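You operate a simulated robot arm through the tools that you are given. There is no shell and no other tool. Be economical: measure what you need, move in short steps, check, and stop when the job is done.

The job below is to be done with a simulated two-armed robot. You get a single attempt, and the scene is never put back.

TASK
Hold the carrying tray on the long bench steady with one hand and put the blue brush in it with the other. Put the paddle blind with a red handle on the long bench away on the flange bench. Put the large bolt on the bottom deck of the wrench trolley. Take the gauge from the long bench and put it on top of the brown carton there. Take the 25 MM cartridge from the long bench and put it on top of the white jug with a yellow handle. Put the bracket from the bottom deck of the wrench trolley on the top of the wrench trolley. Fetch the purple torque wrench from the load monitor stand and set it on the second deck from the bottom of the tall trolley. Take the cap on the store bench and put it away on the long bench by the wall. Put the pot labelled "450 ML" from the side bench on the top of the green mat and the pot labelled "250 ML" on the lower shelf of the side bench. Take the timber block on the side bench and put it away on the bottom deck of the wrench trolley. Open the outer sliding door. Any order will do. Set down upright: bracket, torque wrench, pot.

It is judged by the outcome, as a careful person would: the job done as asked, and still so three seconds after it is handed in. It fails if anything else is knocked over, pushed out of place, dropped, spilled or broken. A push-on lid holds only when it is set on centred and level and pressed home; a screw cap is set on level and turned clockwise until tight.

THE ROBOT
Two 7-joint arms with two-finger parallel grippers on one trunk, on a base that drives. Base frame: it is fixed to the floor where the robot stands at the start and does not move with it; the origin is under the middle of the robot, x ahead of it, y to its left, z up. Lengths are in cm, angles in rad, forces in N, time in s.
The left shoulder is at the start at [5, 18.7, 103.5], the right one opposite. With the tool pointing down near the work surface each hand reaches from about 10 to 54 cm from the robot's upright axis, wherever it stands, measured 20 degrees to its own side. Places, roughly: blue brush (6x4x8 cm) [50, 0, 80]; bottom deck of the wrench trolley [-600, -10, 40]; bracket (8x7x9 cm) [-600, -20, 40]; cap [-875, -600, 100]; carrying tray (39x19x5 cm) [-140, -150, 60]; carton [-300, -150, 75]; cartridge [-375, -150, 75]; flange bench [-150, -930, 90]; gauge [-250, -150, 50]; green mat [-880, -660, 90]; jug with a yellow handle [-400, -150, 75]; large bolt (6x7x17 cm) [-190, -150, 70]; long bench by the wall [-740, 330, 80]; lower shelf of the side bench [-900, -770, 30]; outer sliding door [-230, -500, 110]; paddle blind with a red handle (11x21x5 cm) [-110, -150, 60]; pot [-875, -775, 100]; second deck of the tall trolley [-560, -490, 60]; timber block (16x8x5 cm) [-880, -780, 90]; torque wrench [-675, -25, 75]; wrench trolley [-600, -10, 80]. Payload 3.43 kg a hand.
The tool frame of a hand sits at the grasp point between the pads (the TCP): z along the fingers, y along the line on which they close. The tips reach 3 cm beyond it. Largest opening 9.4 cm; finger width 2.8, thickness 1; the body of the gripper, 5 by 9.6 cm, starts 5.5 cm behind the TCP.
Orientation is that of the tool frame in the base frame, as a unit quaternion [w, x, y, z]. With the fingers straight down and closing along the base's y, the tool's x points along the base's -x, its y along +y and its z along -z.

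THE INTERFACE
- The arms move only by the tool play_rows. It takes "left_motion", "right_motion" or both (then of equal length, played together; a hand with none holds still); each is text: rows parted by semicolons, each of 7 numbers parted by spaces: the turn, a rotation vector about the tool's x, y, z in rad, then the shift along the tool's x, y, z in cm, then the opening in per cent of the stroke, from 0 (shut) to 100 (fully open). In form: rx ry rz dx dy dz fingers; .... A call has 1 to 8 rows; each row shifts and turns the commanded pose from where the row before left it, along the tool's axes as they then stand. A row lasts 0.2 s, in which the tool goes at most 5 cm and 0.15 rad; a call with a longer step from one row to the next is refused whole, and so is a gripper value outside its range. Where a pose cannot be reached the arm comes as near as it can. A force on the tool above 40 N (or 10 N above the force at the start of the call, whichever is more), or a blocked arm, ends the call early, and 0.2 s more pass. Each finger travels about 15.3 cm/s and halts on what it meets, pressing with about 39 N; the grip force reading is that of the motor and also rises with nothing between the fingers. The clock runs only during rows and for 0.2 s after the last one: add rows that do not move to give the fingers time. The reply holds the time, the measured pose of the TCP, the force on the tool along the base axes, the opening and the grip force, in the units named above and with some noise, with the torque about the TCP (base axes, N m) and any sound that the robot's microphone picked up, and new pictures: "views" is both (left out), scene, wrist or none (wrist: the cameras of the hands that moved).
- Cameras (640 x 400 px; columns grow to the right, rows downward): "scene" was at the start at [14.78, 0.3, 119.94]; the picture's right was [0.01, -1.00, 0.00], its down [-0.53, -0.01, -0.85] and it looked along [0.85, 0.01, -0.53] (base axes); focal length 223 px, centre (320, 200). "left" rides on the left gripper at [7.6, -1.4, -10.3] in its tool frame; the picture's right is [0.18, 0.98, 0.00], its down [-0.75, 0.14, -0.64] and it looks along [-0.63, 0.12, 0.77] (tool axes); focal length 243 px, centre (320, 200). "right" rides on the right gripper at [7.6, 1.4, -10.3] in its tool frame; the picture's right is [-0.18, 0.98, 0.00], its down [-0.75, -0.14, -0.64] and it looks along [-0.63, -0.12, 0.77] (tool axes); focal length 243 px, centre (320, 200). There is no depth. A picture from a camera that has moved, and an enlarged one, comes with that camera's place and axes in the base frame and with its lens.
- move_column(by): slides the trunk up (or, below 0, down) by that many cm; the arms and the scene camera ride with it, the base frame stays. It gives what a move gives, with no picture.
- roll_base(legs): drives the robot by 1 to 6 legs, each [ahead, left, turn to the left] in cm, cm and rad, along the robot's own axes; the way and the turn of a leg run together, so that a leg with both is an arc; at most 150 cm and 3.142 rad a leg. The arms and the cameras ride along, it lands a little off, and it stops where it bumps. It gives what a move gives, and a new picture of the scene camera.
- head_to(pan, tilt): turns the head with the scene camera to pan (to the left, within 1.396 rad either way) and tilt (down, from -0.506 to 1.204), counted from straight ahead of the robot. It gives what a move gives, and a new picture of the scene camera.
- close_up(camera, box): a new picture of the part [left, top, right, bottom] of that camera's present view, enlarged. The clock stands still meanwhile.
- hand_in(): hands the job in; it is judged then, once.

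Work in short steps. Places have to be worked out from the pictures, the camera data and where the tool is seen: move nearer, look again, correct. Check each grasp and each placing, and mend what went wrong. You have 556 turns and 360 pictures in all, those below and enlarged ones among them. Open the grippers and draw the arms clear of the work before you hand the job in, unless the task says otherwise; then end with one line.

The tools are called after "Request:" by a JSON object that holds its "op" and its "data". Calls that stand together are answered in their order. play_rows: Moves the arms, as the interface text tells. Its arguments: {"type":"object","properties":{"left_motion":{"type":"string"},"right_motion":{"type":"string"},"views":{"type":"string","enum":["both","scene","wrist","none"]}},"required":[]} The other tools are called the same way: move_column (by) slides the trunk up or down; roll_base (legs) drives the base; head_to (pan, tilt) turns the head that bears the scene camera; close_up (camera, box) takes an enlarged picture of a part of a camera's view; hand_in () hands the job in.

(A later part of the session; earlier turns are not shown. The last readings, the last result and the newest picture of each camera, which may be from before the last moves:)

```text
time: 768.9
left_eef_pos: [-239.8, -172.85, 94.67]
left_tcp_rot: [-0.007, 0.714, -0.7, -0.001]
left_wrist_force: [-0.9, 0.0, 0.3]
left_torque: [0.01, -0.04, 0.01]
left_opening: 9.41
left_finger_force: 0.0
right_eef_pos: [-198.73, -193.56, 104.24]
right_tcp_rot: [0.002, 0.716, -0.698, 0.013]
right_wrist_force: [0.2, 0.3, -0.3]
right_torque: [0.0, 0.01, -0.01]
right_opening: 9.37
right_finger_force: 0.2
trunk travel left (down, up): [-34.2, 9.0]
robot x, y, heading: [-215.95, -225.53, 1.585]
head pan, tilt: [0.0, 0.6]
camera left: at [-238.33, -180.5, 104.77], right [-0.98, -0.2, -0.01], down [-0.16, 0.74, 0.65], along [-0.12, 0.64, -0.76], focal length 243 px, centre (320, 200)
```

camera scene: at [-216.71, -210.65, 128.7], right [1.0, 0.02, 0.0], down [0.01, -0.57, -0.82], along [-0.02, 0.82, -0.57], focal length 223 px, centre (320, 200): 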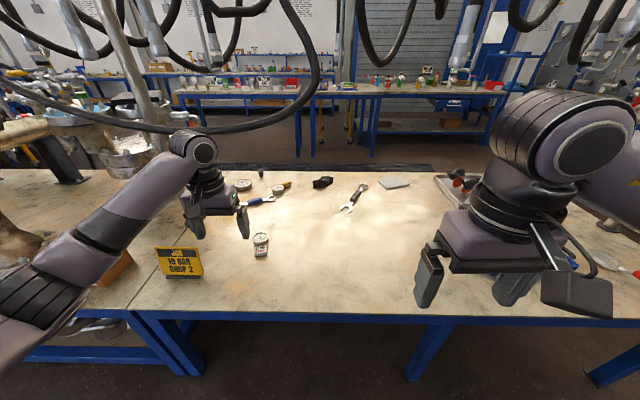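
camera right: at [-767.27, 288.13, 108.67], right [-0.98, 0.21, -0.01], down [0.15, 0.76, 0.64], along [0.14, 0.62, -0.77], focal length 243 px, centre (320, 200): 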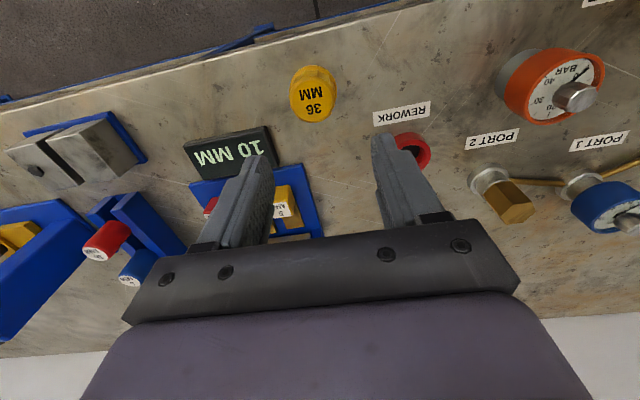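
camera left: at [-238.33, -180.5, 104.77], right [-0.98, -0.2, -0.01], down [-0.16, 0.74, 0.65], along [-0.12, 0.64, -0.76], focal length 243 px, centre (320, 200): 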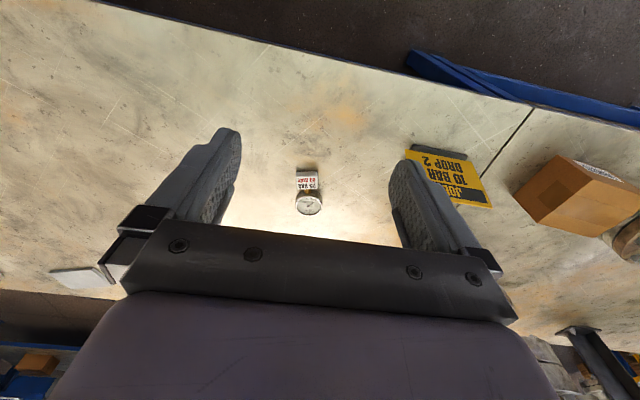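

Gauge at about (-242.8,-142.6). Move over it and lower, then look closer.

Request:
{"op": "roll_base", "data": {"legs": [[24, 3, 0]]}}

Request:
{"op": "move_column", "data": {"by": -20}}

Request:
{"op": "play_rows", "data": {"left_motion": "0 0 0 -2.5 0 1.5 100;0 0 0 -2.5 0 1.5 100;0 0 0 0 0 0 100", "views": "wrist"}}

```text
time: 770.7
left_eef_pos: [-243.35, -148.93, 94.64]
left_tcp_rot: [-0.008, 0.714, -0.7, -0.001]
left_wrist_force: [0.6, 0.1, -0.3]
left_torque: [-0.04, 0.02, 0.01]
left_opening: 9.39
left_finger_force: 0.2
right_eef_pos: [-201.96, -169.73, 104.12]
right_tcp_rot: [0.001, 0.717, -0.697, 0.013]
right_wrist_force: [-0.3, -0.1, -0.3]
right_torque: [-0.02, 0.01, -0.02]
right_opening: 9.41
right_finger_force: 0.1
trunk travel left (down, up): [-34.2, 9.0]
robot x, y, heading: [-219.65, -201.9, 1.587]
head pan, tilt: [0.0, 0.6]
camera scene: at [-220.14, -186.74, 128.7], right [1.0, 0.02, 0.0], down [0.01, -0.57, -0.82], along [-0.02, 0.82, -0.57], focal length 223 px, centre (320, 200)
```

scene: 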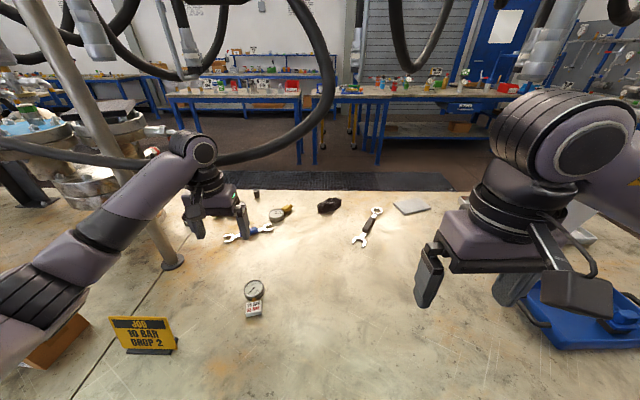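

```text
time: 772.9
left_eef_pos: [-243.37, -148.95, 74.79]
left_tcp_rot: [-0.007, 0.715, -0.699, -0.002]
left_wrist_force: [0.2, 0.6, 0.5]
left_torque: [0.02, 0.01, -0.03]
left_opening: 9.4
left_finger_force: 0.0
right_eef_pos: [-202.04, -169.86, 84.27]
right_tcp_rot: [0.002, 0.717, -0.697, 0.013]
right_wrist_force: [-0.3, 0.2, 0.7]
right_torque: [0.0, 0.01, 0.02]
right_opening: 9.39
right_finger_force: 0.1
trunk travel left (down, up): [-14.2, 29.0]
robot x, y, heading: [-219.94, -201.56, 1.594]
head pan, tilt: [0.0, 0.6]
```

```text
time: 773.7
left_eef_pos: [-243.38, -143.94, 71.7]
left_tcp_rot: [-0.007, 0.714, -0.7, -0.002]
left_wrist_force: [-0.1, 0.5, -0.1]
left_torque: [-0.01, 0.01, -0.01]
left_opening: 9.4
left_finger_force: 0.1
right_eef_pos: [-202.01, -169.75, 84.29]
right_tcp_rot: [0.002, 0.716, -0.698, 0.013]
right_wrist_force: [-0.3, -0.6, 0.8]
right_torque: [0.01, -0.03, 0.02]
right_opening: 9.37
right_finger_force: 0.1
trunk travel left (down, up): [-14.2, 29.0]
robot x, y, heading: [-220.21, -201.85, 1.589]
head pan, tilt: [0.0, 0.6]
camera left: at [-241.79, -151.56, 81.78], right [-0.98, -0.2, -0.01], down [-0.16, 0.74, 0.65], along [-0.12, 0.64, -0.76], focal length 243 px, centre (320, 200)
```

left: 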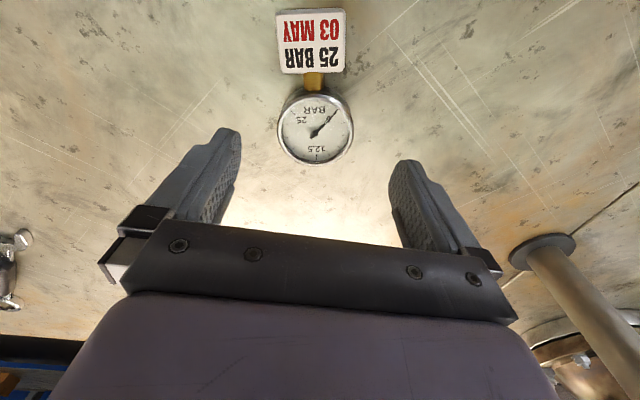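

The dial (≈6 cm disc, tag attached) is just ahead. Centre on it, descend to the bench and grip.

Request:
{"op": "play_rows", "data": {"left_motion": "0 0 0 -1.3 -0.5 3 100;0 0 0 0 0 3 100;0 0 0 0 0 2 100;0 0 0 0 0 1.3 100;0 0 0 0 0 0 60;0 0 0 0 0 0 0;0 0 0 0 0 0 0;0 0 0 0 0 0 0", "views": "wrist"}}

```text
time: 775.5
left_eef_pos: [-243.02, -142.3, 63.07]
left_tcp_rot: [-0.009, 0.715, -0.699, -0.008]
left_wrist_force: [-17.7, -1.0, 33.0]
left_torque: [-0.44, 1.11, -0.15]
left_opening: 6.59
left_finger_force: 39.0
right_eef_pos: [-202.11, -169.88, 84.12]
right_tcp_rot: [0.002, 0.717, -0.697, 0.011]
right_wrist_force: [-0.2, -0.2, -0.1]
right_torque: [0.0, 0.01, -0.01]
right_opening: 9.41
right_finger_force: 0.0
trunk travel left (down, up): [-14.2, 29.0]
robot x, y, heading: [-220.02, -201.56, 1.588]
head pan, tilt: [0.0, 0.6]
camera left: at [-241.37, -150.14, 73.0], right [-0.98, -0.21, -0.01], down [-0.16, 0.74, 0.66], along [-0.13, 0.65, -0.75], focal length 243 px, centre (320, 200)
```

left: 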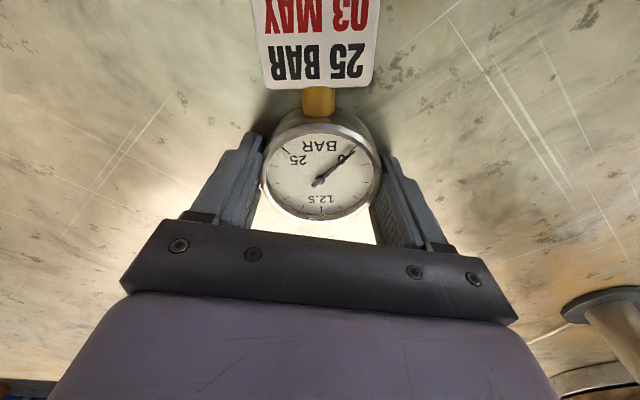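

Gripped (6.6 cm). Lift with the trunk.

Request:
{"op": "move_column", "data": {"by": 22}}

Request:
{"op": "play_rows", "data": {"left_motion": "0 0 0 0 0 0 0", "views": "wrist"}}

```text
time: 777.8
left_eef_pos: [-242.79, -142.45, 84.46]
left_tcp_rot: [-0.008, 0.714, -0.7, -0.001]
left_wrist_force: [0.4, 0.4, -2.9]
left_torque: [0.05, 0.02, 0.0]
left_opening: 6.47
left_finger_force: 39.2
right_eef_pos: [-202.08, -169.75, 106.09]
right_tcp_rot: [0.001, 0.717, -0.697, 0.013]
right_wrist_force: [-0.4, 1.1, 0.5]
right_torque: [-0.03, -0.01, 0.0]
right_opening: 9.43
right_finger_force: 0.0
trunk travel left (down, up): [-36.2, 7.0]
robot x, y, heading: [-219.96, -201.65, 1.592]
head pan, tilt: [0.0, 0.6]
```

```text
time: 778.2
left_eef_pos: [-242.83, -142.42, 84.38]
left_tcp_rot: [-0.007, 0.714, -0.7, -0.001]
left_wrist_force: [-0.5, 0.1, -3.7]
left_torque: [0.07, 0.01, -0.03]
left_opening: 6.51
left_finger_force: 38.7
right_eef_pos: [-202.1, -169.78, 106.12]
right_tcp_rot: [0.001, 0.717, -0.697, 0.013]
right_wrist_force: [-0.2, -0.5, 0.4]
right_torque: [-0.01, -0.02, 0.0]
right_opening: 9.41
right_finger_force: 0.0
trunk travel left (down, up): [-36.2, 7.0]
robot x, y, heading: [-219.6, -201.24, 1.589]
head pan, tilt: [0.0, 0.6]
camera left: at [-241.28, -150.11, 94.51], right [-0.98, -0.2, -0.01], down [-0.16, 0.74, 0.65], along [-0.12, 0.64, -0.76], focal length 243 px, centre (320, 200)
```

left: 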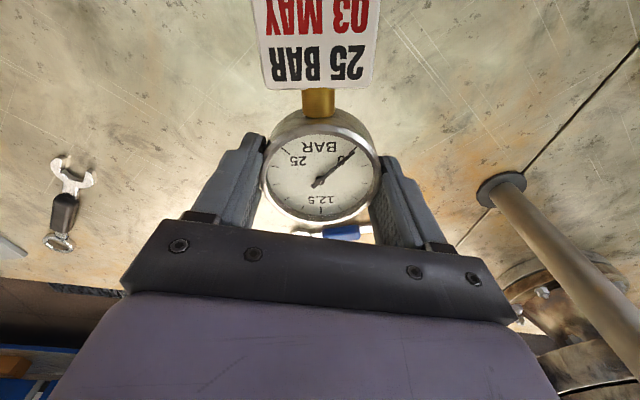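

Held level. Move back 15 and left 49 cm to bring it over the GASKETS carton.

Request:
{"op": "roll_base", "data": {"legs": [[-15, 0, 0], [0, 49, 0]]}}

Request:
{"op": "play_rows", "data": {"left_motion": "0 0 0 0 0 0 0", "views": "wrist"}}

```text
time: 782.1
left_eef_pos: [-291.32, -158.69, 84.58]
left_tcp_rot: [-0.007, 0.715, -0.699, -0.001]
left_wrist_force: [-0.3, -0.8, -3.5]
left_torque: [0.05, 0.01, 0.0]
left_opening: 6.49
left_finger_force: 39.5
right_eef_pos: [-250.61, -185.84, 106.05]
right_tcp_rot: [0.002, 0.718, -0.696, 0.013]
right_wrist_force: [0.4, -0.1, -0.3]
right_torque: [0.0, 0.0, 0.04]
right_opening: 9.42
right_finger_force: 0.0
trunk travel left (down, up): [-36.2, 7.0]
robot x, y, heading: [-268.0, -217.6, 1.593]
head pan, tilt: [0.0, 0.6]
camera scene: at [-268.59, -202.9, 130.7], right [1.0, 0.02, 0.0], down [0.01, -0.56, -0.82], along [-0.02, 0.82, -0.57], focal length 223 px, centre (320, 200)
```

scene: 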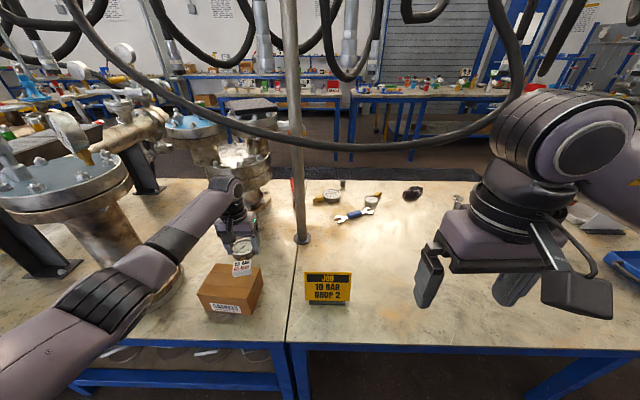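

```text
time: 782.5
left_eef_pos: [-291.4, -158.64, 84.49]
left_tcp_rot: [-0.007, 0.715, -0.699, 0.0]
left_wrist_force: [0.5, 0.4, -1.9]
left_torque: [0.06, -0.03, 0.0]
left_opening: 6.46
left_finger_force: 39.2
right_eef_pos: [-250.57, -185.73, 106.15]
right_tcp_rot: [0.002, 0.719, -0.695, 0.013]
right_wrist_force: [0.2, -0.8, 1.3]
right_torque: [-0.01, -0.01, 0.01]
right_opening: 9.4
right_finger_force: 0.0
trunk travel left (down, up): [-36.2, 7.0]
robot x, y, heading: [-267.93, -217.7, 1.597]
head pan, tilt: [0.0, 0.6]
camera left: at [-289.78, -166.32, 94.47], right [-0.98, -0.21, -0.01], down [-0.16, 0.74, 0.65], along [-0.13, 0.64, -0.76], focal length 243 px, centre (320, 200)
```

left: 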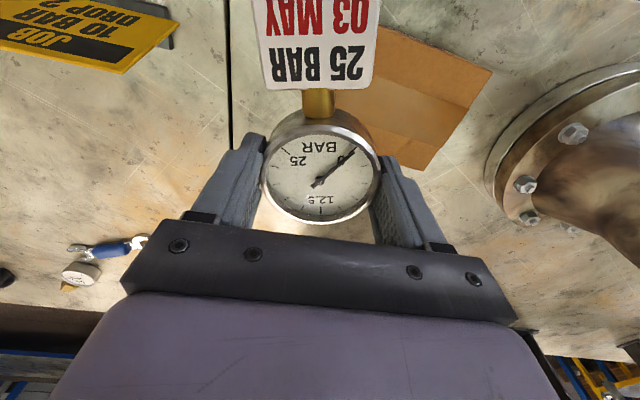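

Carton top spans x -307..-290, y -165..-153. Shift left 7, ahead 2 and lower.

Request:
{"op": "roll_base", "data": {"legs": [[2.2, 7.1, 0]]}}

Request:
{"op": "move_column", "data": {"by": -8.5}}

Request:
{"op": "play_rows", "data": {"left_motion": "0 0 0 0 0 0 0", "views": "wrist"}}

```text
time: 783.5
left_eef_pos: [-298.45, -156.52, 84.39]
left_tcp_rot: [-0.007, 0.715, -0.699, -0.002]
left_wrist_force: [0.0, 0.4, -2.7]
left_torque: [-0.01, -0.04, -0.01]
left_opening: 6.49
left_finger_force: 39.2
right_eef_pos: [-257.6, -183.83, 106.22]
right_tcp_rot: [0.002, 0.718, -0.696, 0.013]
right_wrist_force: [-0.7, 1.0, 0.1]
right_torque: [0.02, 0.0, 0.01]
right_opening: 9.4
right_finger_force: 0.0
trunk travel left (down, up): [-36.2, 7.0]
robot x, y, heading: [-275.27, -215.53, 1.588]
head pan, tilt: [0.0, 0.6]
camera scene: at [-275.67, -200.84, 130.7], right [1.0, 0.02, 0.0], down [0.01, -0.57, -0.82], along [-0.02, 0.82, -0.57], focal length 223 px, centre (320, 200)
```

scene: 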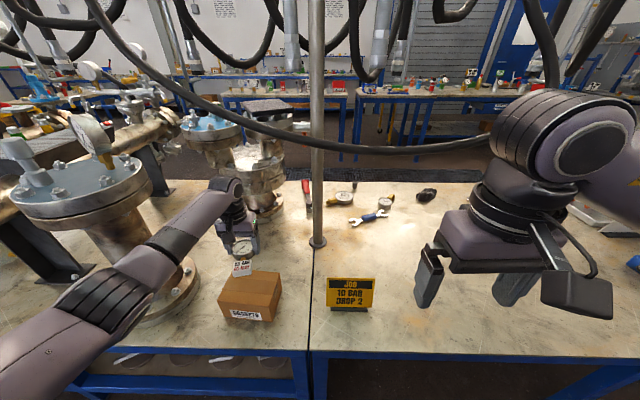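

```text
time: 784.7
left_eef_pos: [-298.38, -156.58, 75.93]
left_tcp_rot: [-0.007, 0.715, -0.7, -0.002]
left_wrist_force: [-1.4, -0.3, -2.7]
left_torque: [0.03, -0.01, -0.01]
left_opening: 6.48
left_finger_force: 38.7
right_eef_pos: [-257.56, -183.85, 97.64]
right_tcp_rot: [0.002, 0.718, -0.696, 0.013]
right_wrist_force: [0.6, -0.6, -0.3]
right_torque: [0.0, -0.01, -0.02]
right_opening: 9.39
right_finger_force: 0.1
trunk travel left (down, up): [-27.7, 15.5]
robot x, y, heading: [-275.13, -215.77, 1.593]
head pan, tilt: [0.0, 0.6]
```

```text
time: 785.1
left_eef_pos: [-298.39, -156.66, 76.0]
left_tcp_rot: [-0.008, 0.715, -0.699, -0.001]
left_wrist_force: [0.7, 0.1, -2.3]
left_torque: [0.07, -0.01, -0.01]
left_opening: 6.48
left_finger_force: 39.0
right_eef_pos: [-257.51, -183.82, 97.75]
right_tcp_rot: [0.001, 0.717, -0.697, 0.012]
right_wrist_force: [0.3, -0.2, 0.3]
right_torque: [-0.01, 0.01, 0.0]
right_opening: 9.38
right_finger_force: 0.0
trunk travel left (down, up): [-27.7, 15.5]
robot x, y, heading: [-275.28, -215.68, 1.591]
head pan, tilt: [0.0, 0.6]
camera left: at [-296.8, -164.27, 86.01], right [-0.98, -0.21, -0.01], down [-0.16, 0.74, 0.65], along [-0.13, 0.64, -0.76], focal length 243 px, centre (320, 200)
```

left: 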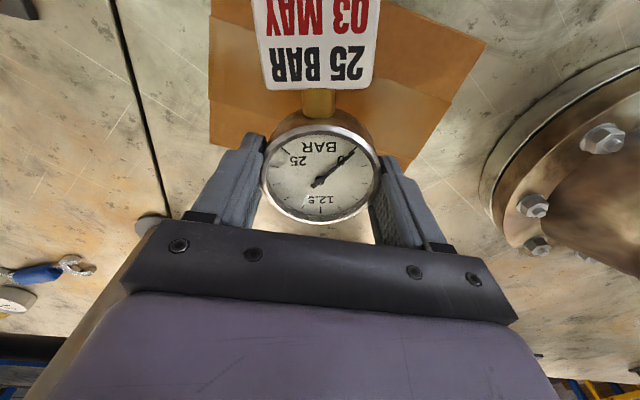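

The disc is slightly past the carton's back edge; come back 1.6 cm, then lower to contact.

Request:
{"op": "roll_base", "data": {"legs": [[-1.6, 0, 0]]}}

Request:
{"op": "move_column", "data": {"by": -2}}

Request:
{"op": "move_column", "data": {"by": -0.8}}

Request:
{"op": "move_column", "data": {"by": -0.8}}

```text
time: 785.9
left_eef_pos: [-298.29, -158.18, 76.05]
left_tcp_rot: [-0.007, 0.715, -0.699, -0.001]
left_wrist_force: [0.1, -0.3, -2.0]
left_torque: [0.04, 0.02, 0.0]
left_opening: 6.48
left_finger_force: 38.9
right_eef_pos: [-257.44, -185.41, 97.58]
right_tcp_rot: [0.002, 0.718, -0.696, 0.013]
right_wrist_force: [-0.2, -0.8, -0.3]
right_torque: [0.0, 0.04, 0.0]
right_opening: 9.39
right_finger_force: 0.1
trunk travel left (down, up): [-27.7, 15.5]
robot x, y, heading: [-274.97, -217.21, 1.59]
head pan, tilt: [0.0, 0.6]
camera scene: at [-275.57, -202.48, 122.21], right [1.0, 0.02, 0.0], down [0.01, -0.56, -0.83], along [-0.02, 0.82, -0.56], focal length 223 px, centre (320, 200)
```

scene: 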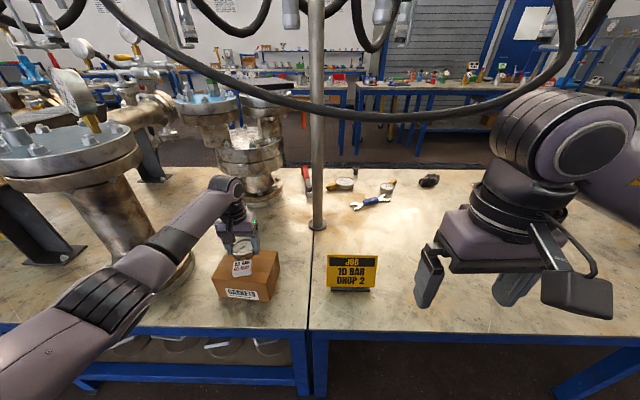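

```text
time: 786.6
left_eef_pos: [-298.3, -158.12, 73.96]
left_tcp_rot: [-0.008, 0.715, -0.699, -0.001]
left_wrist_force: [0.2, 0.1, -2.3]
left_torque: [0.04, 0.04, 0.02]
left_opening: 6.5
left_finger_force: 39.2
right_eef_pos: [-257.5, -185.44, 95.57]
right_tcp_rot: [0.002, 0.718, -0.696, 0.013]
right_wrist_force: [0.0, 0.6, -0.6]
right_torque: [0.03, 0.01, 0.04]
right_opening: 9.44
right_finger_force: 0.0
trunk travel left (down, up): [-25.7, 17.5]
robot x, y, heading: [-274.97, -217.04, 1.593]
head pan, tilt: [0.0, 0.6]
```

```text
time: 787.1
left_eef_pos: [-298.26, -158.2, 73.16]
left_tcp_rot: [-0.007, 0.715, -0.699, -0.001]
left_wrist_force: [0.0, -0.6, -2.3]
left_torque: [0.04, -0.02, -0.02]
left_opening: 6.48
left_finger_force: 39.7
right_eef_pos: [-257.48, -185.33, 94.79]
right_tcp_rot: [0.002, 0.718, -0.696, 0.013]
right_wrist_force: [-0.6, 1.1, -0.7]
right_torque: [0.02, 0.01, -0.01]
right_opening: 9.38
right_finger_force: 0.0
trunk travel left (down, up): [-24.9, 18.3]
robot x, y, heading: [-275.17, -217.4, 1.594]
head pan, tilt: [0.0, 0.6]
```

```text
time: 787.7
left_eef_pos: [-298.29, -158.04, 72.38]
left_tcp_rot: [-0.007, 0.715, -0.699, -0.002]
left_wrist_force: [-0.1, 0.6, -2.9]
left_torque: [0.06, 0.05, -0.01]
left_opening: 6.48
left_finger_force: 39.2
right_eef_pos: [-257.59, -185.34, 94.15]
right_tcp_rot: [0.002, 0.717, -0.697, 0.013]
right_wrist_force: [0.2, 0.2, -0.1]
right_torque: [0.01, 0.03, 0.02]
right_opening: 9.36
right_finger_force: 0.1
trunk travel left (down, up): [-24.1, 19.1]
robot x, y, heading: [-275.05, -217.5, 1.591]
head pan, tilt: [0.0, 0.6]
```

Request:
{"op": "move_column", "data": {"by": -0.8}}

Request:
{"op": "move_column", "data": {"by": -0.8}}

Request:
{"op": "move_column", "data": {"by": -0.7}}

```text
time: 788.3
left_eef_pos: [-298.22, -158.15, 72.14]
left_tcp_rot: [-0.011, 0.715, -0.699, -0.005]
left_wrist_force: [-3.3, -4.2, 21.0]
left_torque: [-0.53, -0.15, -0.08]
left_opening: 6.48
left_finger_force: 39.0
right_eef_pos: [-257.51, -185.46, 93.3]
right_tcp_rot: [0.002, 0.717, -0.697, 0.012]
right_wrist_force: [0.3, 0.6, -0.2]
right_torque: [-0.02, 0.0, 0.01]
right_opening: 9.4
right_finger_force: 0.1
trunk travel left (down, up): [-23.3, 19.9]
robot x, y, heading: [-275.16, -217.26, 1.591]
head pan, tilt: [0.0, 0.6]
```

```text
time: 788.7
left_eef_pos: [-298.33, -157.82, 72.1]
left_tcp_rot: [-0.013, 0.715, -0.699, -0.005]
left_wrist_force: [0.8, -2.7, 12.8]
left_torque: [-0.43, 0.05, -0.08]
left_opening: 6.49
left_finger_force: 39.0
right_eef_pos: [-257.51, -185.37, 92.93]
right_tcp_rot: [0.002, 0.718, -0.696, 0.011]
right_wrist_force: [-0.7, 0.5, -0.2]
right_torque: [-0.01, 0.01, 0.01]
right_opening: 9.4
right_finger_force: 0.0
trunk travel left (down, up): [-22.9, 20.2]
robot x, y, heading: [-275.21, -217.19, 1.589]
head pan, tilt: [0.0, 0.6]
stopped: the force on the tool passed its limit (the readings are from after the stop); the commanded pose is now the measured one
```

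```text
time: 789.2
left_eef_pos: [-298.39, -157.73, 72.05]
left_tcp_rot: [-0.016, 0.715, -0.699, -0.008]
left_wrist_force: [0.0, -2.7, 13.3]
left_torque: [-0.63, 0.28, 0.06]
left_opening: 6.48
left_finger_force: 38.8
right_eef_pos: [-257.53, -185.37, 92.29]
right_tcp_rot: [0.002, 0.718, -0.696, 0.011]
right_wrist_force: [0.9, -0.1, -0.6]
right_torque: [0.01, 0.0, 0.0]
right_opening: 9.39
right_finger_force: 0.1
trunk travel left (down, up): [-22.3, 20.9]
robot x, y, heading: [-275.38, -217.14, 1.598]
head pan, tilt: [0.0, 0.6]
stopped: the force on the tool passed its limit (the readings are from after the stop); the commanded pose is now the measured one
```

Contact at 72.2. Relieve the pressure, open and rise.

Request:
{"op": "move_column", "data": {"by": 1.2}}

Request:
{"op": "play_rows", "data": {"left_motion": "0 0 0 0 0 0 85;0 0 0 0 0 0 100;0 0 0 0 0 0 100", "views": "none"}}

Request:
{"op": "move_column", "data": {"by": 16}}

Request:
{"op": "play_rows", "data": {"left_motion": "0 0 0 0 0 0 100", "views": "wrist"}}

```text
time: 789.8
left_eef_pos: [-298.43, -157.74, 72.83]
left_tcp_rot: [-0.013, 0.715, -0.699, -0.006]
left_wrist_force: [0.0, 0.9, -2.7]
left_torque: [0.04, 0.04, -0.03]
left_opening: 6.5
left_finger_force: 38.6
right_eef_pos: [-257.57, -185.5, 93.45]
right_tcp_rot: [0.002, 0.718, -0.696, 0.013]
right_wrist_force: [0.7, 0.3, 0.0]
right_torque: [-0.01, -0.01, 0.02]
right_opening: 9.41
right_finger_force: 0.0
trunk travel left (down, up): [-23.5, 19.7]
robot x, y, heading: [-275.14, -217.29, 1.593]
head pan, tilt: [0.0, 0.6]
```

```text
time: 790.6
left_eef_pos: [-298.39, -157.71, 72.97]
left_tcp_rot: [-0.014, 0.715, -0.699, -0.007]
left_wrist_force: [0.3, 0.1, 0.5]
left_torque: [0.01, 0.01, -0.01]
left_opening: 9.39
left_finger_force: 0.1
right_eef_pos: [-257.49, -185.37, 93.5]
right_tcp_rot: [0.001, 0.718, -0.696, 0.013]
right_wrist_force: [0.6, 0.0, -1.1]
right_torque: [-0.02, 0.0, 0.01]
right_opening: 9.37
right_finger_force: 0.1
trunk travel left (down, up): [-23.5, 19.7]
robot x, y, heading: [-275.11, -217.47, 1.589]
head pan, tilt: [0.0, 0.6]
```

```text
time: 792.4
left_eef_pos: [-298.35, -157.72, 88.97]
left_tcp_rot: [-0.014, 0.715, -0.699, -0.008]
left_wrist_force: [-0.3, -1.6, -1.0]
left_torque: [0.0, 0.04, 0.0]
left_opening: 9.4
left_finger_force: 0.0
right_eef_pos: [-257.69, -185.41, 109.47]
right_tcp_rot: [0.002, 0.718, -0.696, 0.014]
right_wrist_force: [0.0, 0.7, -0.6]
right_torque: [-0.03, 0.0, 0.0]
right_opening: 9.39
right_finger_force: 0.0
trunk travel left (down, up): [-39.5, 3.7]
robot x, y, heading: [-275.65, -217.66, 1.592]
head pan, tilt: [0.0, 0.6]
```

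```text
time: 792.8
left_eef_pos: [-298.4, -157.72, 88.91]
left_tcp_rot: [-0.014, 0.714, -0.699, -0.006]
left_wrist_force: [0.6, 0.3, 0.2]
left_torque: [-0.01, 0.0, 0.03]
left_opening: 9.42
left_finger_force: 0.0
right_eef_pos: [-257.62, -185.31, 109.47]
right_tcp_rot: [0.001, 0.719, -0.695, 0.012]
right_wrist_force: [0.7, 1.0, 0.3]
right_torque: [-0.01, 0.02, 0.0]
right_opening: 9.41
right_finger_force: 0.0
trunk travel left (down, up): [-39.5, 3.7]
robot x, y, heading: [-275.78, -217.0, 1.59]
head pan, tilt: [0.0, 0.6]
camera left: at [-296.82, -165.6, 98.87], right [-0.98, -0.21, -0.02], down [-0.16, 0.73, 0.66], along [-0.12, 0.65, -0.75], focal length 243 px, centre (320, 200)
```

left: 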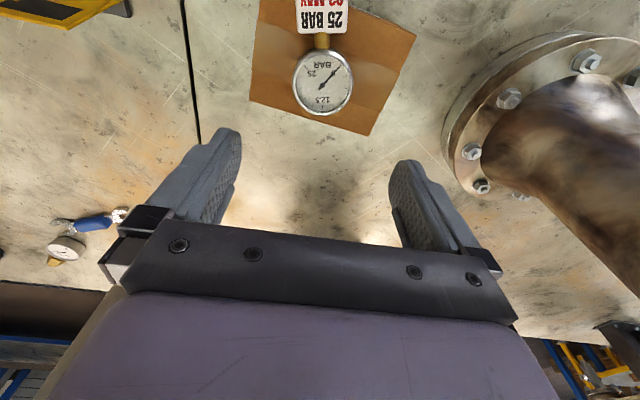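

The gauge rests on the carton. Now the paddle blind: slide right to x≈-124 and extend the right hand over it.

Request:
{"op": "roll_base", "data": {"legs": [[0, -80, 0], [0, -72, 0], [9, 0, 0]]}}

Request:
{"op": "move_column", "data": {"by": -8}}

Request:
{"op": "play_rows", "data": {"right_motion": "0 0 0 -3.5 0 2.5 100;0 0 0 -3.5 0 2.5 100;0 0 0 -3.5 0 2.5 100;0 0 0 -3.5 0 2.5 100;0 0 0 -2.5 0 2.5 100;0 0 0 0 0 0 100", "views": "wrist"}}

```text
time: 801.3
left_eef_pos: [-146.9, -145.91, 88.88]
left_tcp_rot: [-0.013, 0.713, -0.701, -0.007]
left_wrist_force: [-0.7, 0.2, -0.1]
left_torque: [0.0, 0.01, 0.03]
left_opening: 9.38
left_finger_force: 0.1
right_eef_pos: [-106.21, -173.76, 109.37]
right_tcp_rot: [0.003, 0.716, -0.698, 0.013]
right_wrist_force: [-0.4, 1.5, -1.0]
right_torque: [-0.03, -0.01, -0.03]
right_opening: 9.44
right_finger_force: 0.2
trunk travel left (down, up): [-39.5, 3.7]
robot x, y, heading: [-124.49, -205.63, 1.59]
head pan, tilt: [0.0, 0.6]
camera scene: at [-124.36, -190.71, 134.03], right [1.0, 0.02, 0.0], down [0.01, -0.57, -0.82], along [-0.01, 0.82, -0.57], focal length 223 px, centre (320, 200)
```

scene: 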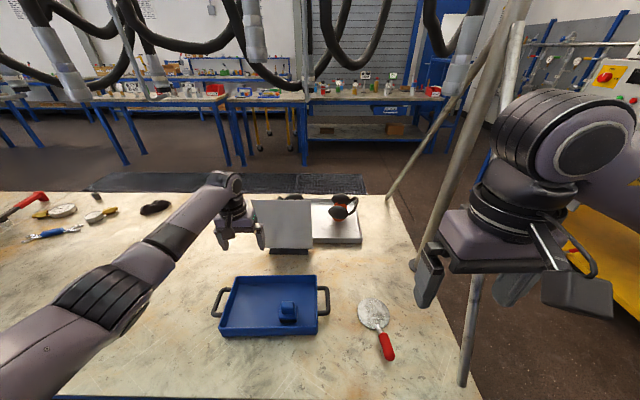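

```text
time: 802.5
left_eef_pos: [-146.94, -146.0, 80.95]
left_tcp_rot: [-0.014, 0.713, -0.701, -0.007]
left_wrist_force: [-0.4, -0.3, 1.1]
left_torque: [0.01, 0.0, -0.02]
left_opening: 9.39
left_finger_force: 0.1
right_eef_pos: [-106.33, -173.81, 101.39]
right_tcp_rot: [0.001, 0.716, -0.698, 0.013]
right_wrist_force: [1.0, 0.5, 0.5]
right_torque: [0.01, -0.01, -0.01]
right_opening: 9.4
right_finger_force: 0.0
trunk travel left (down, up): [-31.5, 11.7]
robot x, y, heading: [-124.05, -205.72, 1.582]
head pan, tilt: [0.0, 0.6]
```

```text
time: 803.9
left_eef_pos: [-146.81, -145.83, 80.96]
left_tcp_rot: [-0.015, 0.713, -0.701, -0.007]
left_wrist_force: [-0.2, -0.3, -0.1]
left_torque: [-0.03, -0.01, -0.03]
left_opening: 9.41
left_finger_force: 0.1
right_eef_pos: [-106.48, -157.51, 88.65]
right_tcp_rot: [0.002, 0.717, -0.697, 0.013]
right_wrist_force: [0.4, 0.4, -0.2]
right_torque: [0.03, -0.01, 0.0]
right_opening: 9.39
right_finger_force: 0.1
trunk travel left (down, up): [-31.5, 11.7]
robot x, y, heading: [-124.1, -205.54, 1.587]
head pan, tilt: [0.0, 0.6]
camera right: at [-108.06, -165.01, 98.95], right [-0.99, 0.16, -0.02], down [0.11, 0.77, 0.63], along [0.11, 0.62, -0.78], focal length 243 px, centre (320, 200)
```

right: 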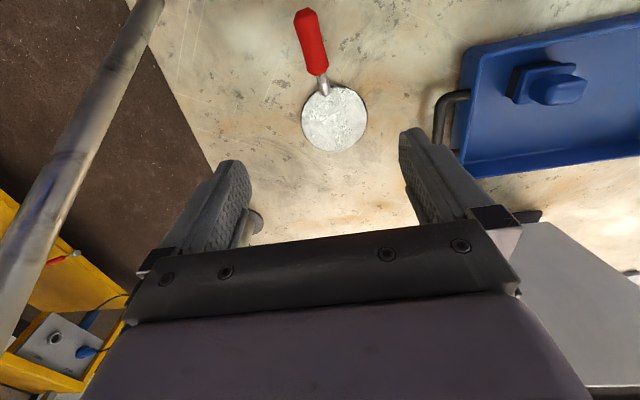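

Handle front part at about (-106,-158.5). Descend onto it and grip.

Request:
{"op": "play_rows", "data": {"right_motion": "0 0 0 1 0.2 4.5 100;0 0 0 0 0 4.5 100;0 0 0 0 0 4.5 100;0 0 0 0 0 4.5 100;0 0 0 0 0 4 100;0 0 0 0 0 2 100;0 0 0 0 0 1 100;0 0 0 0 0 0 100", "views": "wrist"}}

Request:
{"op": "play_rows", "data": {"right_motion": "0 0 0 0 0 0.3 60;0 0 0 0 0 0 0;0 0 0 0 0 0 0;0 0 0 0 0 0 0", "views": "none"}}

```text
time: 805.6
left_eef_pos: [-146.99, -145.94, 80.92]
left_tcp_rot: [-0.014, 0.713, -0.701, -0.007]
left_wrist_force: [-0.1, 0.2, -0.4]
left_torque: [-0.03, 0.0, 0.04]
left_opening: 9.39
left_finger_force: 0.1
right_eef_pos: [-106.3, -159.18, 63.59]
right_tcp_rot: [0.002, 0.716, -0.698, 0.013]
right_wrist_force: [-0.8, -0.2, 0.4]
right_torque: [0.01, 0.0, -0.01]
right_opening: 9.39
right_finger_force: 0.1
trunk travel left (down, up): [-31.5, 11.7]
robot x, y, heading: [-124.24, -205.29, 1.587]
head pan, tilt: [0.0, 0.6]
camera right: at [-107.75, -166.65, 74.08], right [-0.99, 0.16, -0.02], down [0.11, 0.77, 0.63], along [0.11, 0.62, -0.78], focal length 243 px, centre (320, 200)
```

right: 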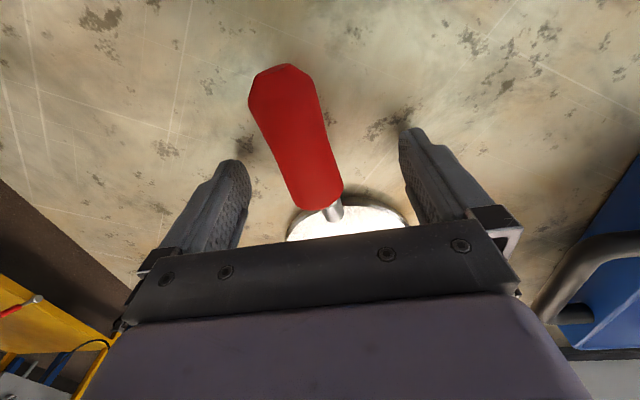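

```text
time: 806.6
left_eef_pos: [-146.93, -146.01, 80.98]
left_tcp_rot: [-0.015, 0.713, -0.701, -0.007]
left_wrist_force: [0.4, -0.3, -0.1]
left_torque: [0.02, 0.0, -0.01]
left_opening: 9.41
left_finger_force: 0.0
right_eef_pos: [-106.23, -158.98, 63.41]
right_tcp_rot: [0.002, 0.716, -0.698, 0.012]
right_wrist_force: [2.3, 1.8, 2.2]
right_torque: [0.06, -0.12, -0.08]
right_opening: 3.41
right_finger_force: 39.3
trunk travel left (down, up): [-31.5, 11.7]
robot x, y, heading: [-123.91, -205.81, 1.585]
head pan, tilt: [0.0, 0.6]
```

Gripped (3.4 cm). Lift.

Request:
{"op": "play_rows", "data": {"right_motion": "0 0 0 0 0 -2 0;0 0 0 0 0 -3 0;0 0 0 0 0 -4 0;0 0 0 0 0 -4 0;0 0 0 0 0 -4 0;0 0 0 0 0 -4 0;0 0 0 2 0 -4 0;0 0 0 0 0 0 0", "views": "wrist"}}

```text
time: 808.5
left_eef_pos: [-146.92, -145.99, 80.9]
left_tcp_rot: [-0.014, 0.713, -0.701, -0.007]
left_wrist_force: [-0.1, -0.4, -0.3]
left_torque: [0.0, -0.01, -0.01]
left_opening: 9.38
left_finger_force: 0.1
right_eef_pos: [-106.53, -160.47, 88.47]
right_tcp_rot: [0.002, 0.717, -0.697, 0.014]
right_wrist_force: [0.5, 0.2, -6.6]
right_torque: [-0.3, -0.05, 0.0]
right_opening: 3.37
right_finger_force: 38.9
trunk travel left (down, up): [-31.5, 11.7]
robot x, y, heading: [-124.26, -205.33, 1.587]
head pan, tilt: [0.0, 0.6]
camera right: at [-108.05, -168.09, 98.87], right [-0.99, 0.16, -0.02], down [0.11, 0.77, 0.63], along [0.11, 0.62, -0.78], focal length 243 px, centre (320, 200)
```

right: 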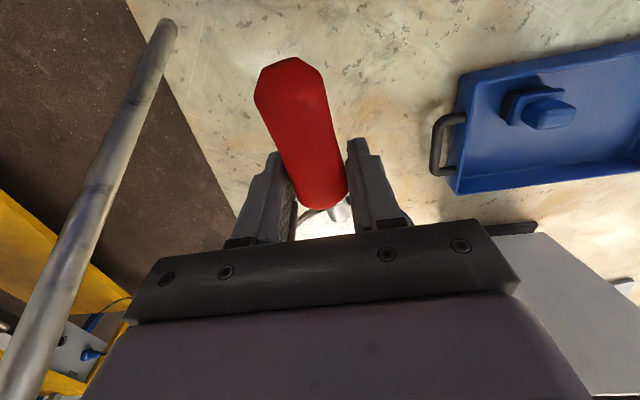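

Held. Tuck it in, back off and turn to face south toward the blue door.

Request:
{"op": "play_rows", "data": {"right_motion": "0 0 0 3.5 0 -2 0;0 0 0 3.5 0 -2 0;0 0 0 3.5 0 -2 0;0 0 0 2 0 -2 0", "views": "none"}}

Request:
{"op": "roll_base", "data": {"legs": [[-75, 0, 0], [0, 0, 1.57], [0, 0, 1.57], [20, 0, 0]]}}

Request:
{"op": "head_to", "data": {"pan": 0, "tilt": 0.2}}

```text
time: 809.5
left_eef_pos: [-146.94, -145.89, 81.09]
left_tcp_rot: [-0.014, 0.713, -0.701, -0.006]
left_wrist_force: [-0.5, 0.0, -0.6]
left_torque: [-0.01, -0.01, 0.01]
left_opening: 9.43
left_finger_force: 0.1
right_eef_pos: [-106.45, -173.04, 96.7]
right_tcp_rot: [0.001, 0.716, -0.698, 0.013]
right_wrist_force: [0.7, -0.3, -5.6]
right_torque: [-0.27, -0.1, 0.02]
right_opening: 3.36
right_finger_force: 38.7
trunk travel left (down, up): [-31.5, 11.7]
robot x, y, heading: [-124.22, -205.73, 1.586]
head pan, tilt: [0.0, 0.6]
```

```text
time: 822.4
left_eef_pos: [-100.06, -360.51, 80.89]
left_tcp_rot: [0.006, 0.701, 0.713, -0.014]
left_wrist_force: [0.5, -0.5, 0.4]
left_torque: [0.0, -0.03, -0.02]
left_opening: 9.41
left_finger_force: 0.1
right_eef_pos: [-140.47, -333.59, 96.69]
right_tcp_rot: [-0.014, 0.698, 0.716, 0.003]
right_wrist_force: [0.4, 0.0, -6.0]
right_torque: [0.28, 0.04, -0.01]
right_opening: 3.33
right_finger_force: 38.9
trunk travel left (down, up): [-31.5, 11.7]
robot x, y, heading: [-123.16, -300.96, -1.556]
head pan, tilt: [0.0, 0.6]
camera scene: at [-122.7, -315.38, 126.03], right [-1.0, -0.02, 0.0], down [-0.01, 0.57, -0.82], along [0.01, -0.82, -0.57], focal length 223 px, centre (320, 200)
```

scene: 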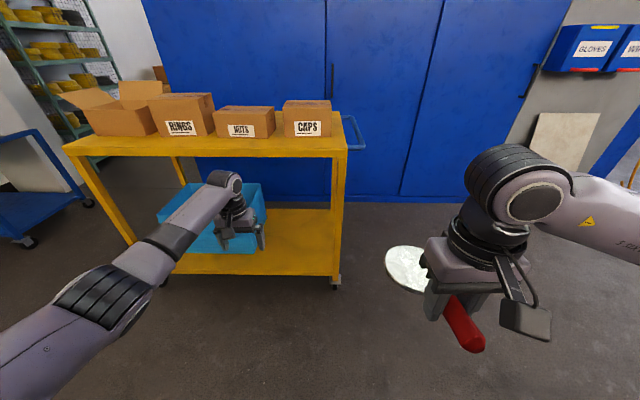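

```text
time: 823.3
left_eef_pos: [-100.09, -360.56, 80.97]
left_tcp_rot: [0.007, 0.701, 0.713, -0.015]
left_wrist_force: [0.1, -0.7, -0.1]
left_torque: [0.03, -0.01, 0.02]
left_opening: 9.39
left_finger_force: 0.0
right_eef_pos: [-140.47, -333.63, 96.69]
right_tcp_rot: [-0.014, 0.698, 0.716, 0.002]
right_wrist_force: [-0.1, -0.1, -5.6]
right_torque: [0.29, 0.02, -0.02]
right_opening: 3.39
right_finger_force: 38.7
trunk travel left (down, up): [-31.5, 11.7]
robot x, y, heading: [-122.83, -300.85, -1.552]
head pan, tilt: [0.0, 0.201]
camera scene: at [-122.69, -315.82, 129.71], right [-1.0, -0.02, 0.0], down [0.0, 0.2, -0.98], along [0.02, -0.98, -0.2], focal length 223 px, centre (320, 200)
```

scene: 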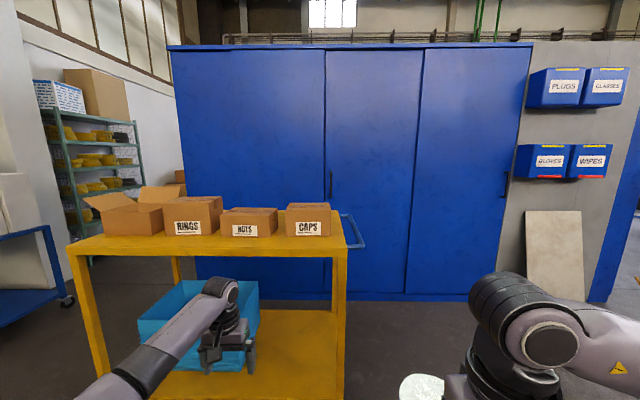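

These look like sliding panels with black handles. Zoom in.

Request:
{"op": "close_up", "data": {"camera": "scene", "box": [160, 30, 560, 310]}}

```text
1.43 times, centred on (360, 170) of scene
camera zoom: at [-122.69, -315.82, 129.71], right [-1.0, -0.02, 0.0], down [0.0, 0.2, -0.98], along [0.02, -0.98, -0.2], focal length 319 px, centre (263, 243)
```

zoom: 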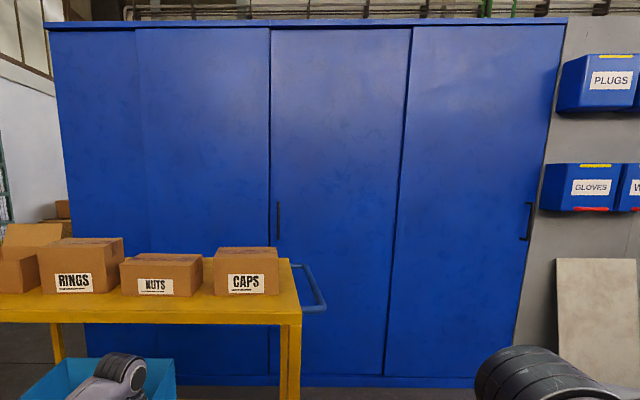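

The right-hand (outer) panel has its handle at about x=-270, z≈106, so it slides toward +x. Pitch the left hand, raise the trunk and line up with the handle.

Request:
{"op": "play_rows", "data": {"left_motion": "0 -0.15 0 0 0 0 100;0 -0.15 0 0 0 0 100;0 -0.15 0 0 0 0 100;0 -0.15 0 0 0 0 100;0 -0.15 0 0 0 0 100;0 -0.15 0 0 0 0 100;0 -0.15 0 0 0 0 100;0 -0.15 0 0 0 0 100", "views": "none"}}

Request:
{"op": "move_column", "data": {"by": 11.5}}

Request:
{"op": "roll_base", "data": {"legs": [[0, 0, -0.019], [0, -100, 0], [0, -74, 0], [68, 0, 0]]}}

```text
time: 825.1
left_eef_pos: [-100.09, -360.45, 80.95]
left_tcp_rot: [0.408, 0.571, 0.584, -0.408]
left_wrist_force: [0.0, -0.6, -0.7]
left_torque: [-0.01, -0.02, 0.03]
left_opening: 9.42
left_finger_force: 0.1
right_eef_pos: [-140.53, -333.65, 96.63]
right_tcp_rot: [-0.014, 0.698, 0.716, 0.003]
right_wrist_force: [-0.5, -0.5, -6.3]
right_torque: [0.28, 0.08, -0.02]
right_opening: 3.34
right_finger_force: 39.7
trunk travel left (down, up): [-31.5, 11.7]
robot x, y, heading: [-123.35, -301.1, -1.554]
head pan, tilt: [0.0, 0.201]
```

```text
time: 826.5
left_eef_pos: [-100.02, -360.55, 92.44]
left_tcp_rot: [0.408, 0.571, 0.585, -0.407]
left_wrist_force: [-1.0, 0.1, 0.3]
left_torque: [-0.02, 0.03, -0.02]
left_opening: 9.4
left_finger_force: 0.1
right_eef_pos: [-140.61, -333.55, 108.16]
right_tcp_rot: [-0.013, 0.698, 0.716, 0.002]
right_wrist_force: [0.3, -0.4, -6.3]
right_torque: [0.26, 0.03, -0.02]
right_opening: 3.34
right_finger_force: 39.1
trunk travel left (down, up): [-43.0, 0.2]
robot x, y, heading: [-122.93, -300.98, -1.548]
head pan, tilt: [0.0, 0.201]
```

```text
time: 839.0
left_eef_pos: [-274.93, -428.66, 92.49]
left_tcp_rot: [0.405, 0.575, 0.58, -0.41]
left_wrist_force: [-0.9, -0.8, -0.7]
left_torque: [-0.01, 0.02, -0.02]
left_opening: 9.39
left_finger_force: 0.1
right_eef_pos: [-314.78, -400.98, 108.12]
right_tcp_rot: [-0.013, 0.705, 0.709, 0.002]
right_wrist_force: [-0.3, 0.1, -6.2]
right_torque: [0.3, 0.05, 0.0]
right_opening: 3.32
right_finger_force: 38.8
trunk travel left (down, up): [-43.0, 0.2]
robot x, y, heading: [-296.4, -368.53, -1.568]
head pan, tilt: [0.0, 0.201]
camera scene: at [-296.54, -383.61, 141.21], right [-1.0, 0.0, 0.0], down [0.0, 0.2, -0.98], along [0.0, -0.98, -0.2], focal length 223 px, centre (320, 200)
```

scene: 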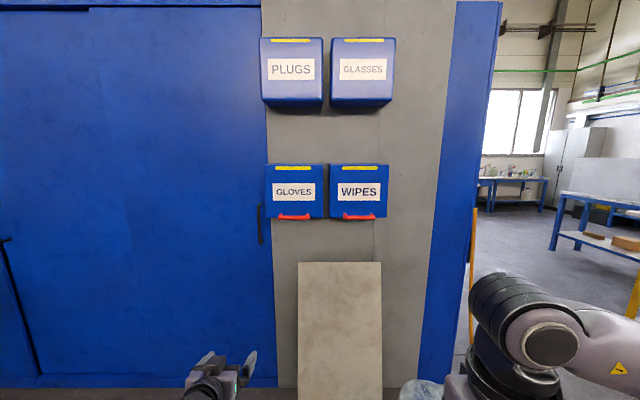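

Handle at about x=-266, z 96–117 on the plane y≈-492. Raise the left hand 8 cm, shift left 8.5 and approach.

Request:
{"op": "play_rows", "data": {"left_motion": "0 0 0 -3.7 0 -1.4 100;0 0 0 -3.7 0 -1.4 100;0 0 0 0 0 0 100", "views": "none"}}

Request:
{"op": "roll_base", "data": {"legs": [[0, 8.5, 0], [42, 0, 0]]}}

Request:
{"op": "play_rows", "data": {"left_motion": "0 0 0 0 0 0 100", "views": "wrist"}}

```text
time: 839.8
left_eef_pos: [-274.84, -428.63, 100.42]
left_tcp_rot: [0.403, 0.577, 0.58, -0.41]
left_wrist_force: [0.5, 0.6, -0.1]
left_torque: [0.0, -0.01, 0.01]
left_opening: 9.38
left_finger_force: 0.1
right_eef_pos: [-314.67, -400.99, 107.98]
right_tcp_rot: [-0.014, 0.705, 0.709, 0.002]
right_wrist_force: [0.4, -0.2, -6.0]
right_torque: [0.31, 0.05, -0.01]
right_opening: 3.33
right_finger_force: 38.8
trunk travel left (down, up): [-43.0, 0.2]
robot x, y, heading: [-295.86, -368.6, -1.572]
head pan, tilt: [0.0, 0.201]
```

```text
time: 843.0
left_eef_pos: [-266.59, -470.5, 100.4]
left_tcp_rot: [0.403, 0.577, 0.579, -0.411]
left_wrist_force: [0.5, -0.2, 0.6]
left_torque: [0.01, 0.02, -0.01]
left_opening: 9.42
left_finger_force: 0.0
right_eef_pos: [-306.36, -442.8, 108.18]
right_tcp_rot: [-0.014, 0.705, 0.709, 0.003]
right_wrist_force: [0.2, -0.8, -6.5]
right_torque: [0.24, 0.03, 0.01]
right_opening: 3.31
right_finger_force: 39.2
trunk travel left (down, up): [-43.0, 0.2]
robot x, y, heading: [-287.89, -410.46, -1.57]
head pan, tilt: [0.0, 0.201]
camera scene: at [-288.12, -425.51, 141.21], right [-1.0, 0.0, 0.0], down [0.0, 0.2, -0.98], along [0.0, -0.98, -0.2], focal length 223 px, centre (320, 200)
```

scene: 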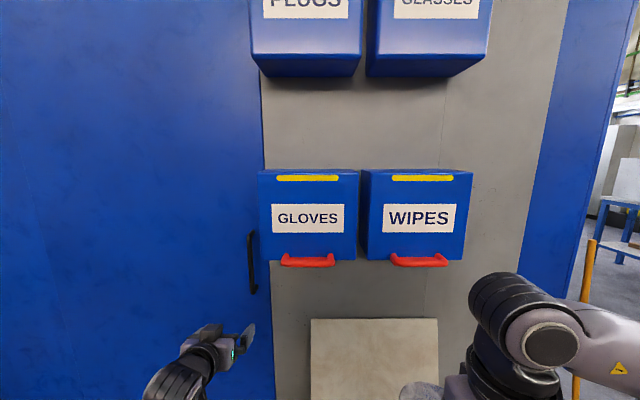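

```text
time: 843.4
left_eef_pos: [-266.46, -470.57, 100.3]
left_tcp_rot: [0.404, 0.577, 0.578, -0.412]
left_wrist_force: [-0.9, -0.2, -1.2]
left_torque: [0.02, -0.01, -0.01]
left_opening: 9.43
left_finger_force: 0.2
right_eef_pos: [-306.41, -442.78, 107.97]
right_tcp_rot: [-0.014, 0.705, 0.709, 0.004]
right_wrist_force: [-0.4, -0.5, -5.4]
right_torque: [0.3, 0.01, -0.02]
right_opening: 3.32
right_finger_force: 38.3
trunk travel left (down, up): [-43.0, 0.2]
robot x, y, heading: [-288.06, -410.37, -1.572]
head pan, tilt: [0.0, 0.201]
camera left: at [-267.84, -458.34, 96.5], right [0.98, 0.06, -0.18], down [0.15, 0.35, 0.92], along [0.12, -0.93, 0.34], focal length 243 px, centre (320, 200)
```

left: 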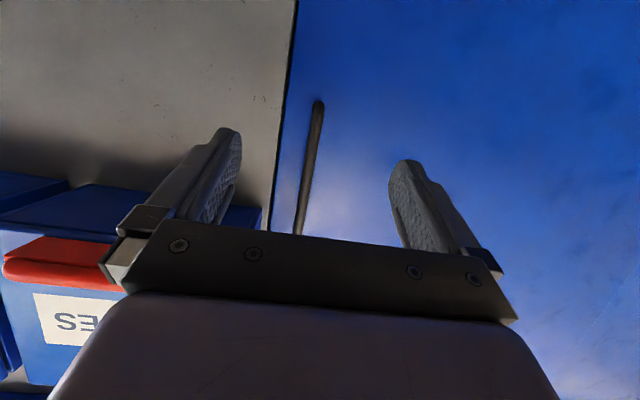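

The bar is aligned with the hand. Lower 1 cm, advance 16.5 cm and close on it.

Request:
{"op": "move_column", "data": {"by": -1}}

Request:
{"op": "roll_base", "data": {"legs": [[16.5, 0, 0]]}}

Request:
{"op": "play_rows", "data": {"left_motion": "0 0 0 0 0 0 40;0 0 0 0 0 0 0;0 0 0 0 0 0 0;0 0 0 0 0 0 0", "views": "wrist"}}

```text
time: 844.0
left_eef_pos: [-266.48, -470.59, 99.4]
left_tcp_rot: [0.403, 0.577, 0.578, -0.412]
left_wrist_force: [1.1, 0.6, 0.2]
left_torque: [-0.03, 0.03, 0.01]
left_opening: 9.42
left_finger_force: 0.2
right_eef_pos: [-306.41, -442.81, 107.01]
right_tcp_rot: [-0.015, 0.704, 0.71, 0.003]
right_wrist_force: [-0.4, 1.5, -6.6]
right_torque: [0.28, 0.06, 0.0]
right_opening: 3.32
right_finger_force: 38.6
trunk travel left (down, up): [-42.0, 1.2]
robot x, y, heading: [-288.09, -410.21, -1.578]
head pan, tilt: [0.0, 0.201]
```

```text
time: 845.5
left_eef_pos: [-266.6, -487.15, 99.34]
left_tcp_rot: [0.403, 0.578, 0.579, -0.411]
left_wrist_force: [0.4, 0.5, 0.2]
left_torque: [-0.01, 0.0, 0.0]
left_opening: 9.42
left_finger_force: 0.1
right_eef_pos: [-306.46, -459.27, 107.04]
right_tcp_rot: [-0.014, 0.705, 0.709, 0.003]
right_wrist_force: [0.0, -0.2, -6.1]
right_torque: [0.28, 0.05, -0.01]
right_opening: 3.3
right_finger_force: 39.1
trunk travel left (down, up): [-42.0, 1.2]
robot x, y, heading: [-288.36, -426.85, -1.574]
head pan, tilt: [0.0, 0.201]
camera scene: at [-288.22, -442.03, 140.21], right [-1.0, 0.01, 0.0], down [0.0, 0.2, -0.98], along [-0.01, -0.98, -0.2], focal length 223 px, centre (320, 200)
```

scene: 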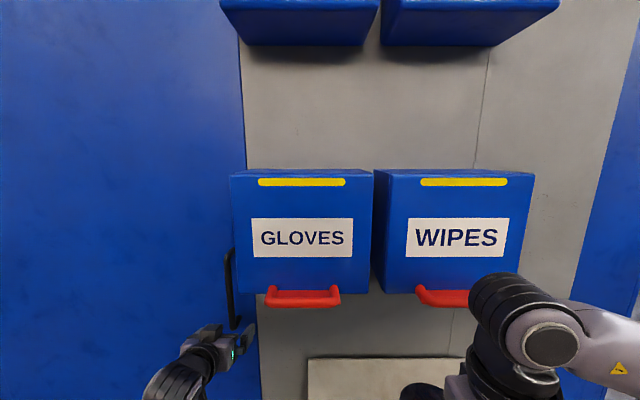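

```text
time: 846.5
left_eef_pos: [-266.57, -487.02, 99.3]
left_tcp_rot: [0.404, 0.577, 0.579, -0.412]
left_wrist_force: [0.1, 0.0, -0.7]
left_torque: [0.0, 0.01, 0.02]
left_opening: 0.0
left_finger_force: 32.9
right_eef_pos: [-306.44, -459.26, 107.14]
right_tcp_rot: [-0.013, 0.705, 0.709, 0.002]
right_wrist_force: [-0.2, -0.4, -5.9]
right_torque: [0.26, 0.03, 0.02]
right_opening: 3.32
right_finger_force: 38.8
trunk travel left (down, up): [-42.0, 1.2]
robot x, y, heading: [-288.06, -426.69, -1.577]
head pan, tilt: [0.0, 0.201]
camera left: at [-267.99, -474.86, 95.51], right [0.98, 0.06, -0.18], down [0.15, 0.35, 0.92], along [0.12, -0.93, 0.34], focal length 243 px, centre (320, 200)
```

left: 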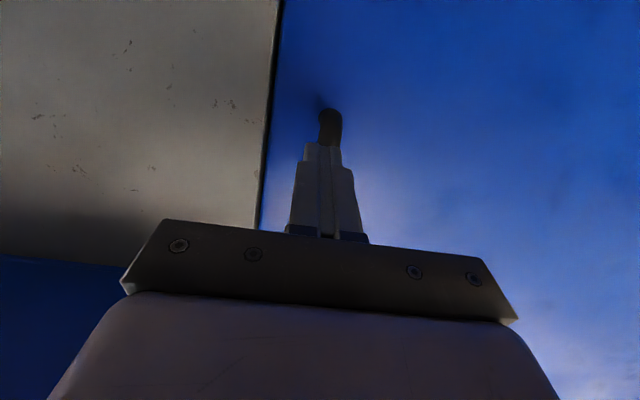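

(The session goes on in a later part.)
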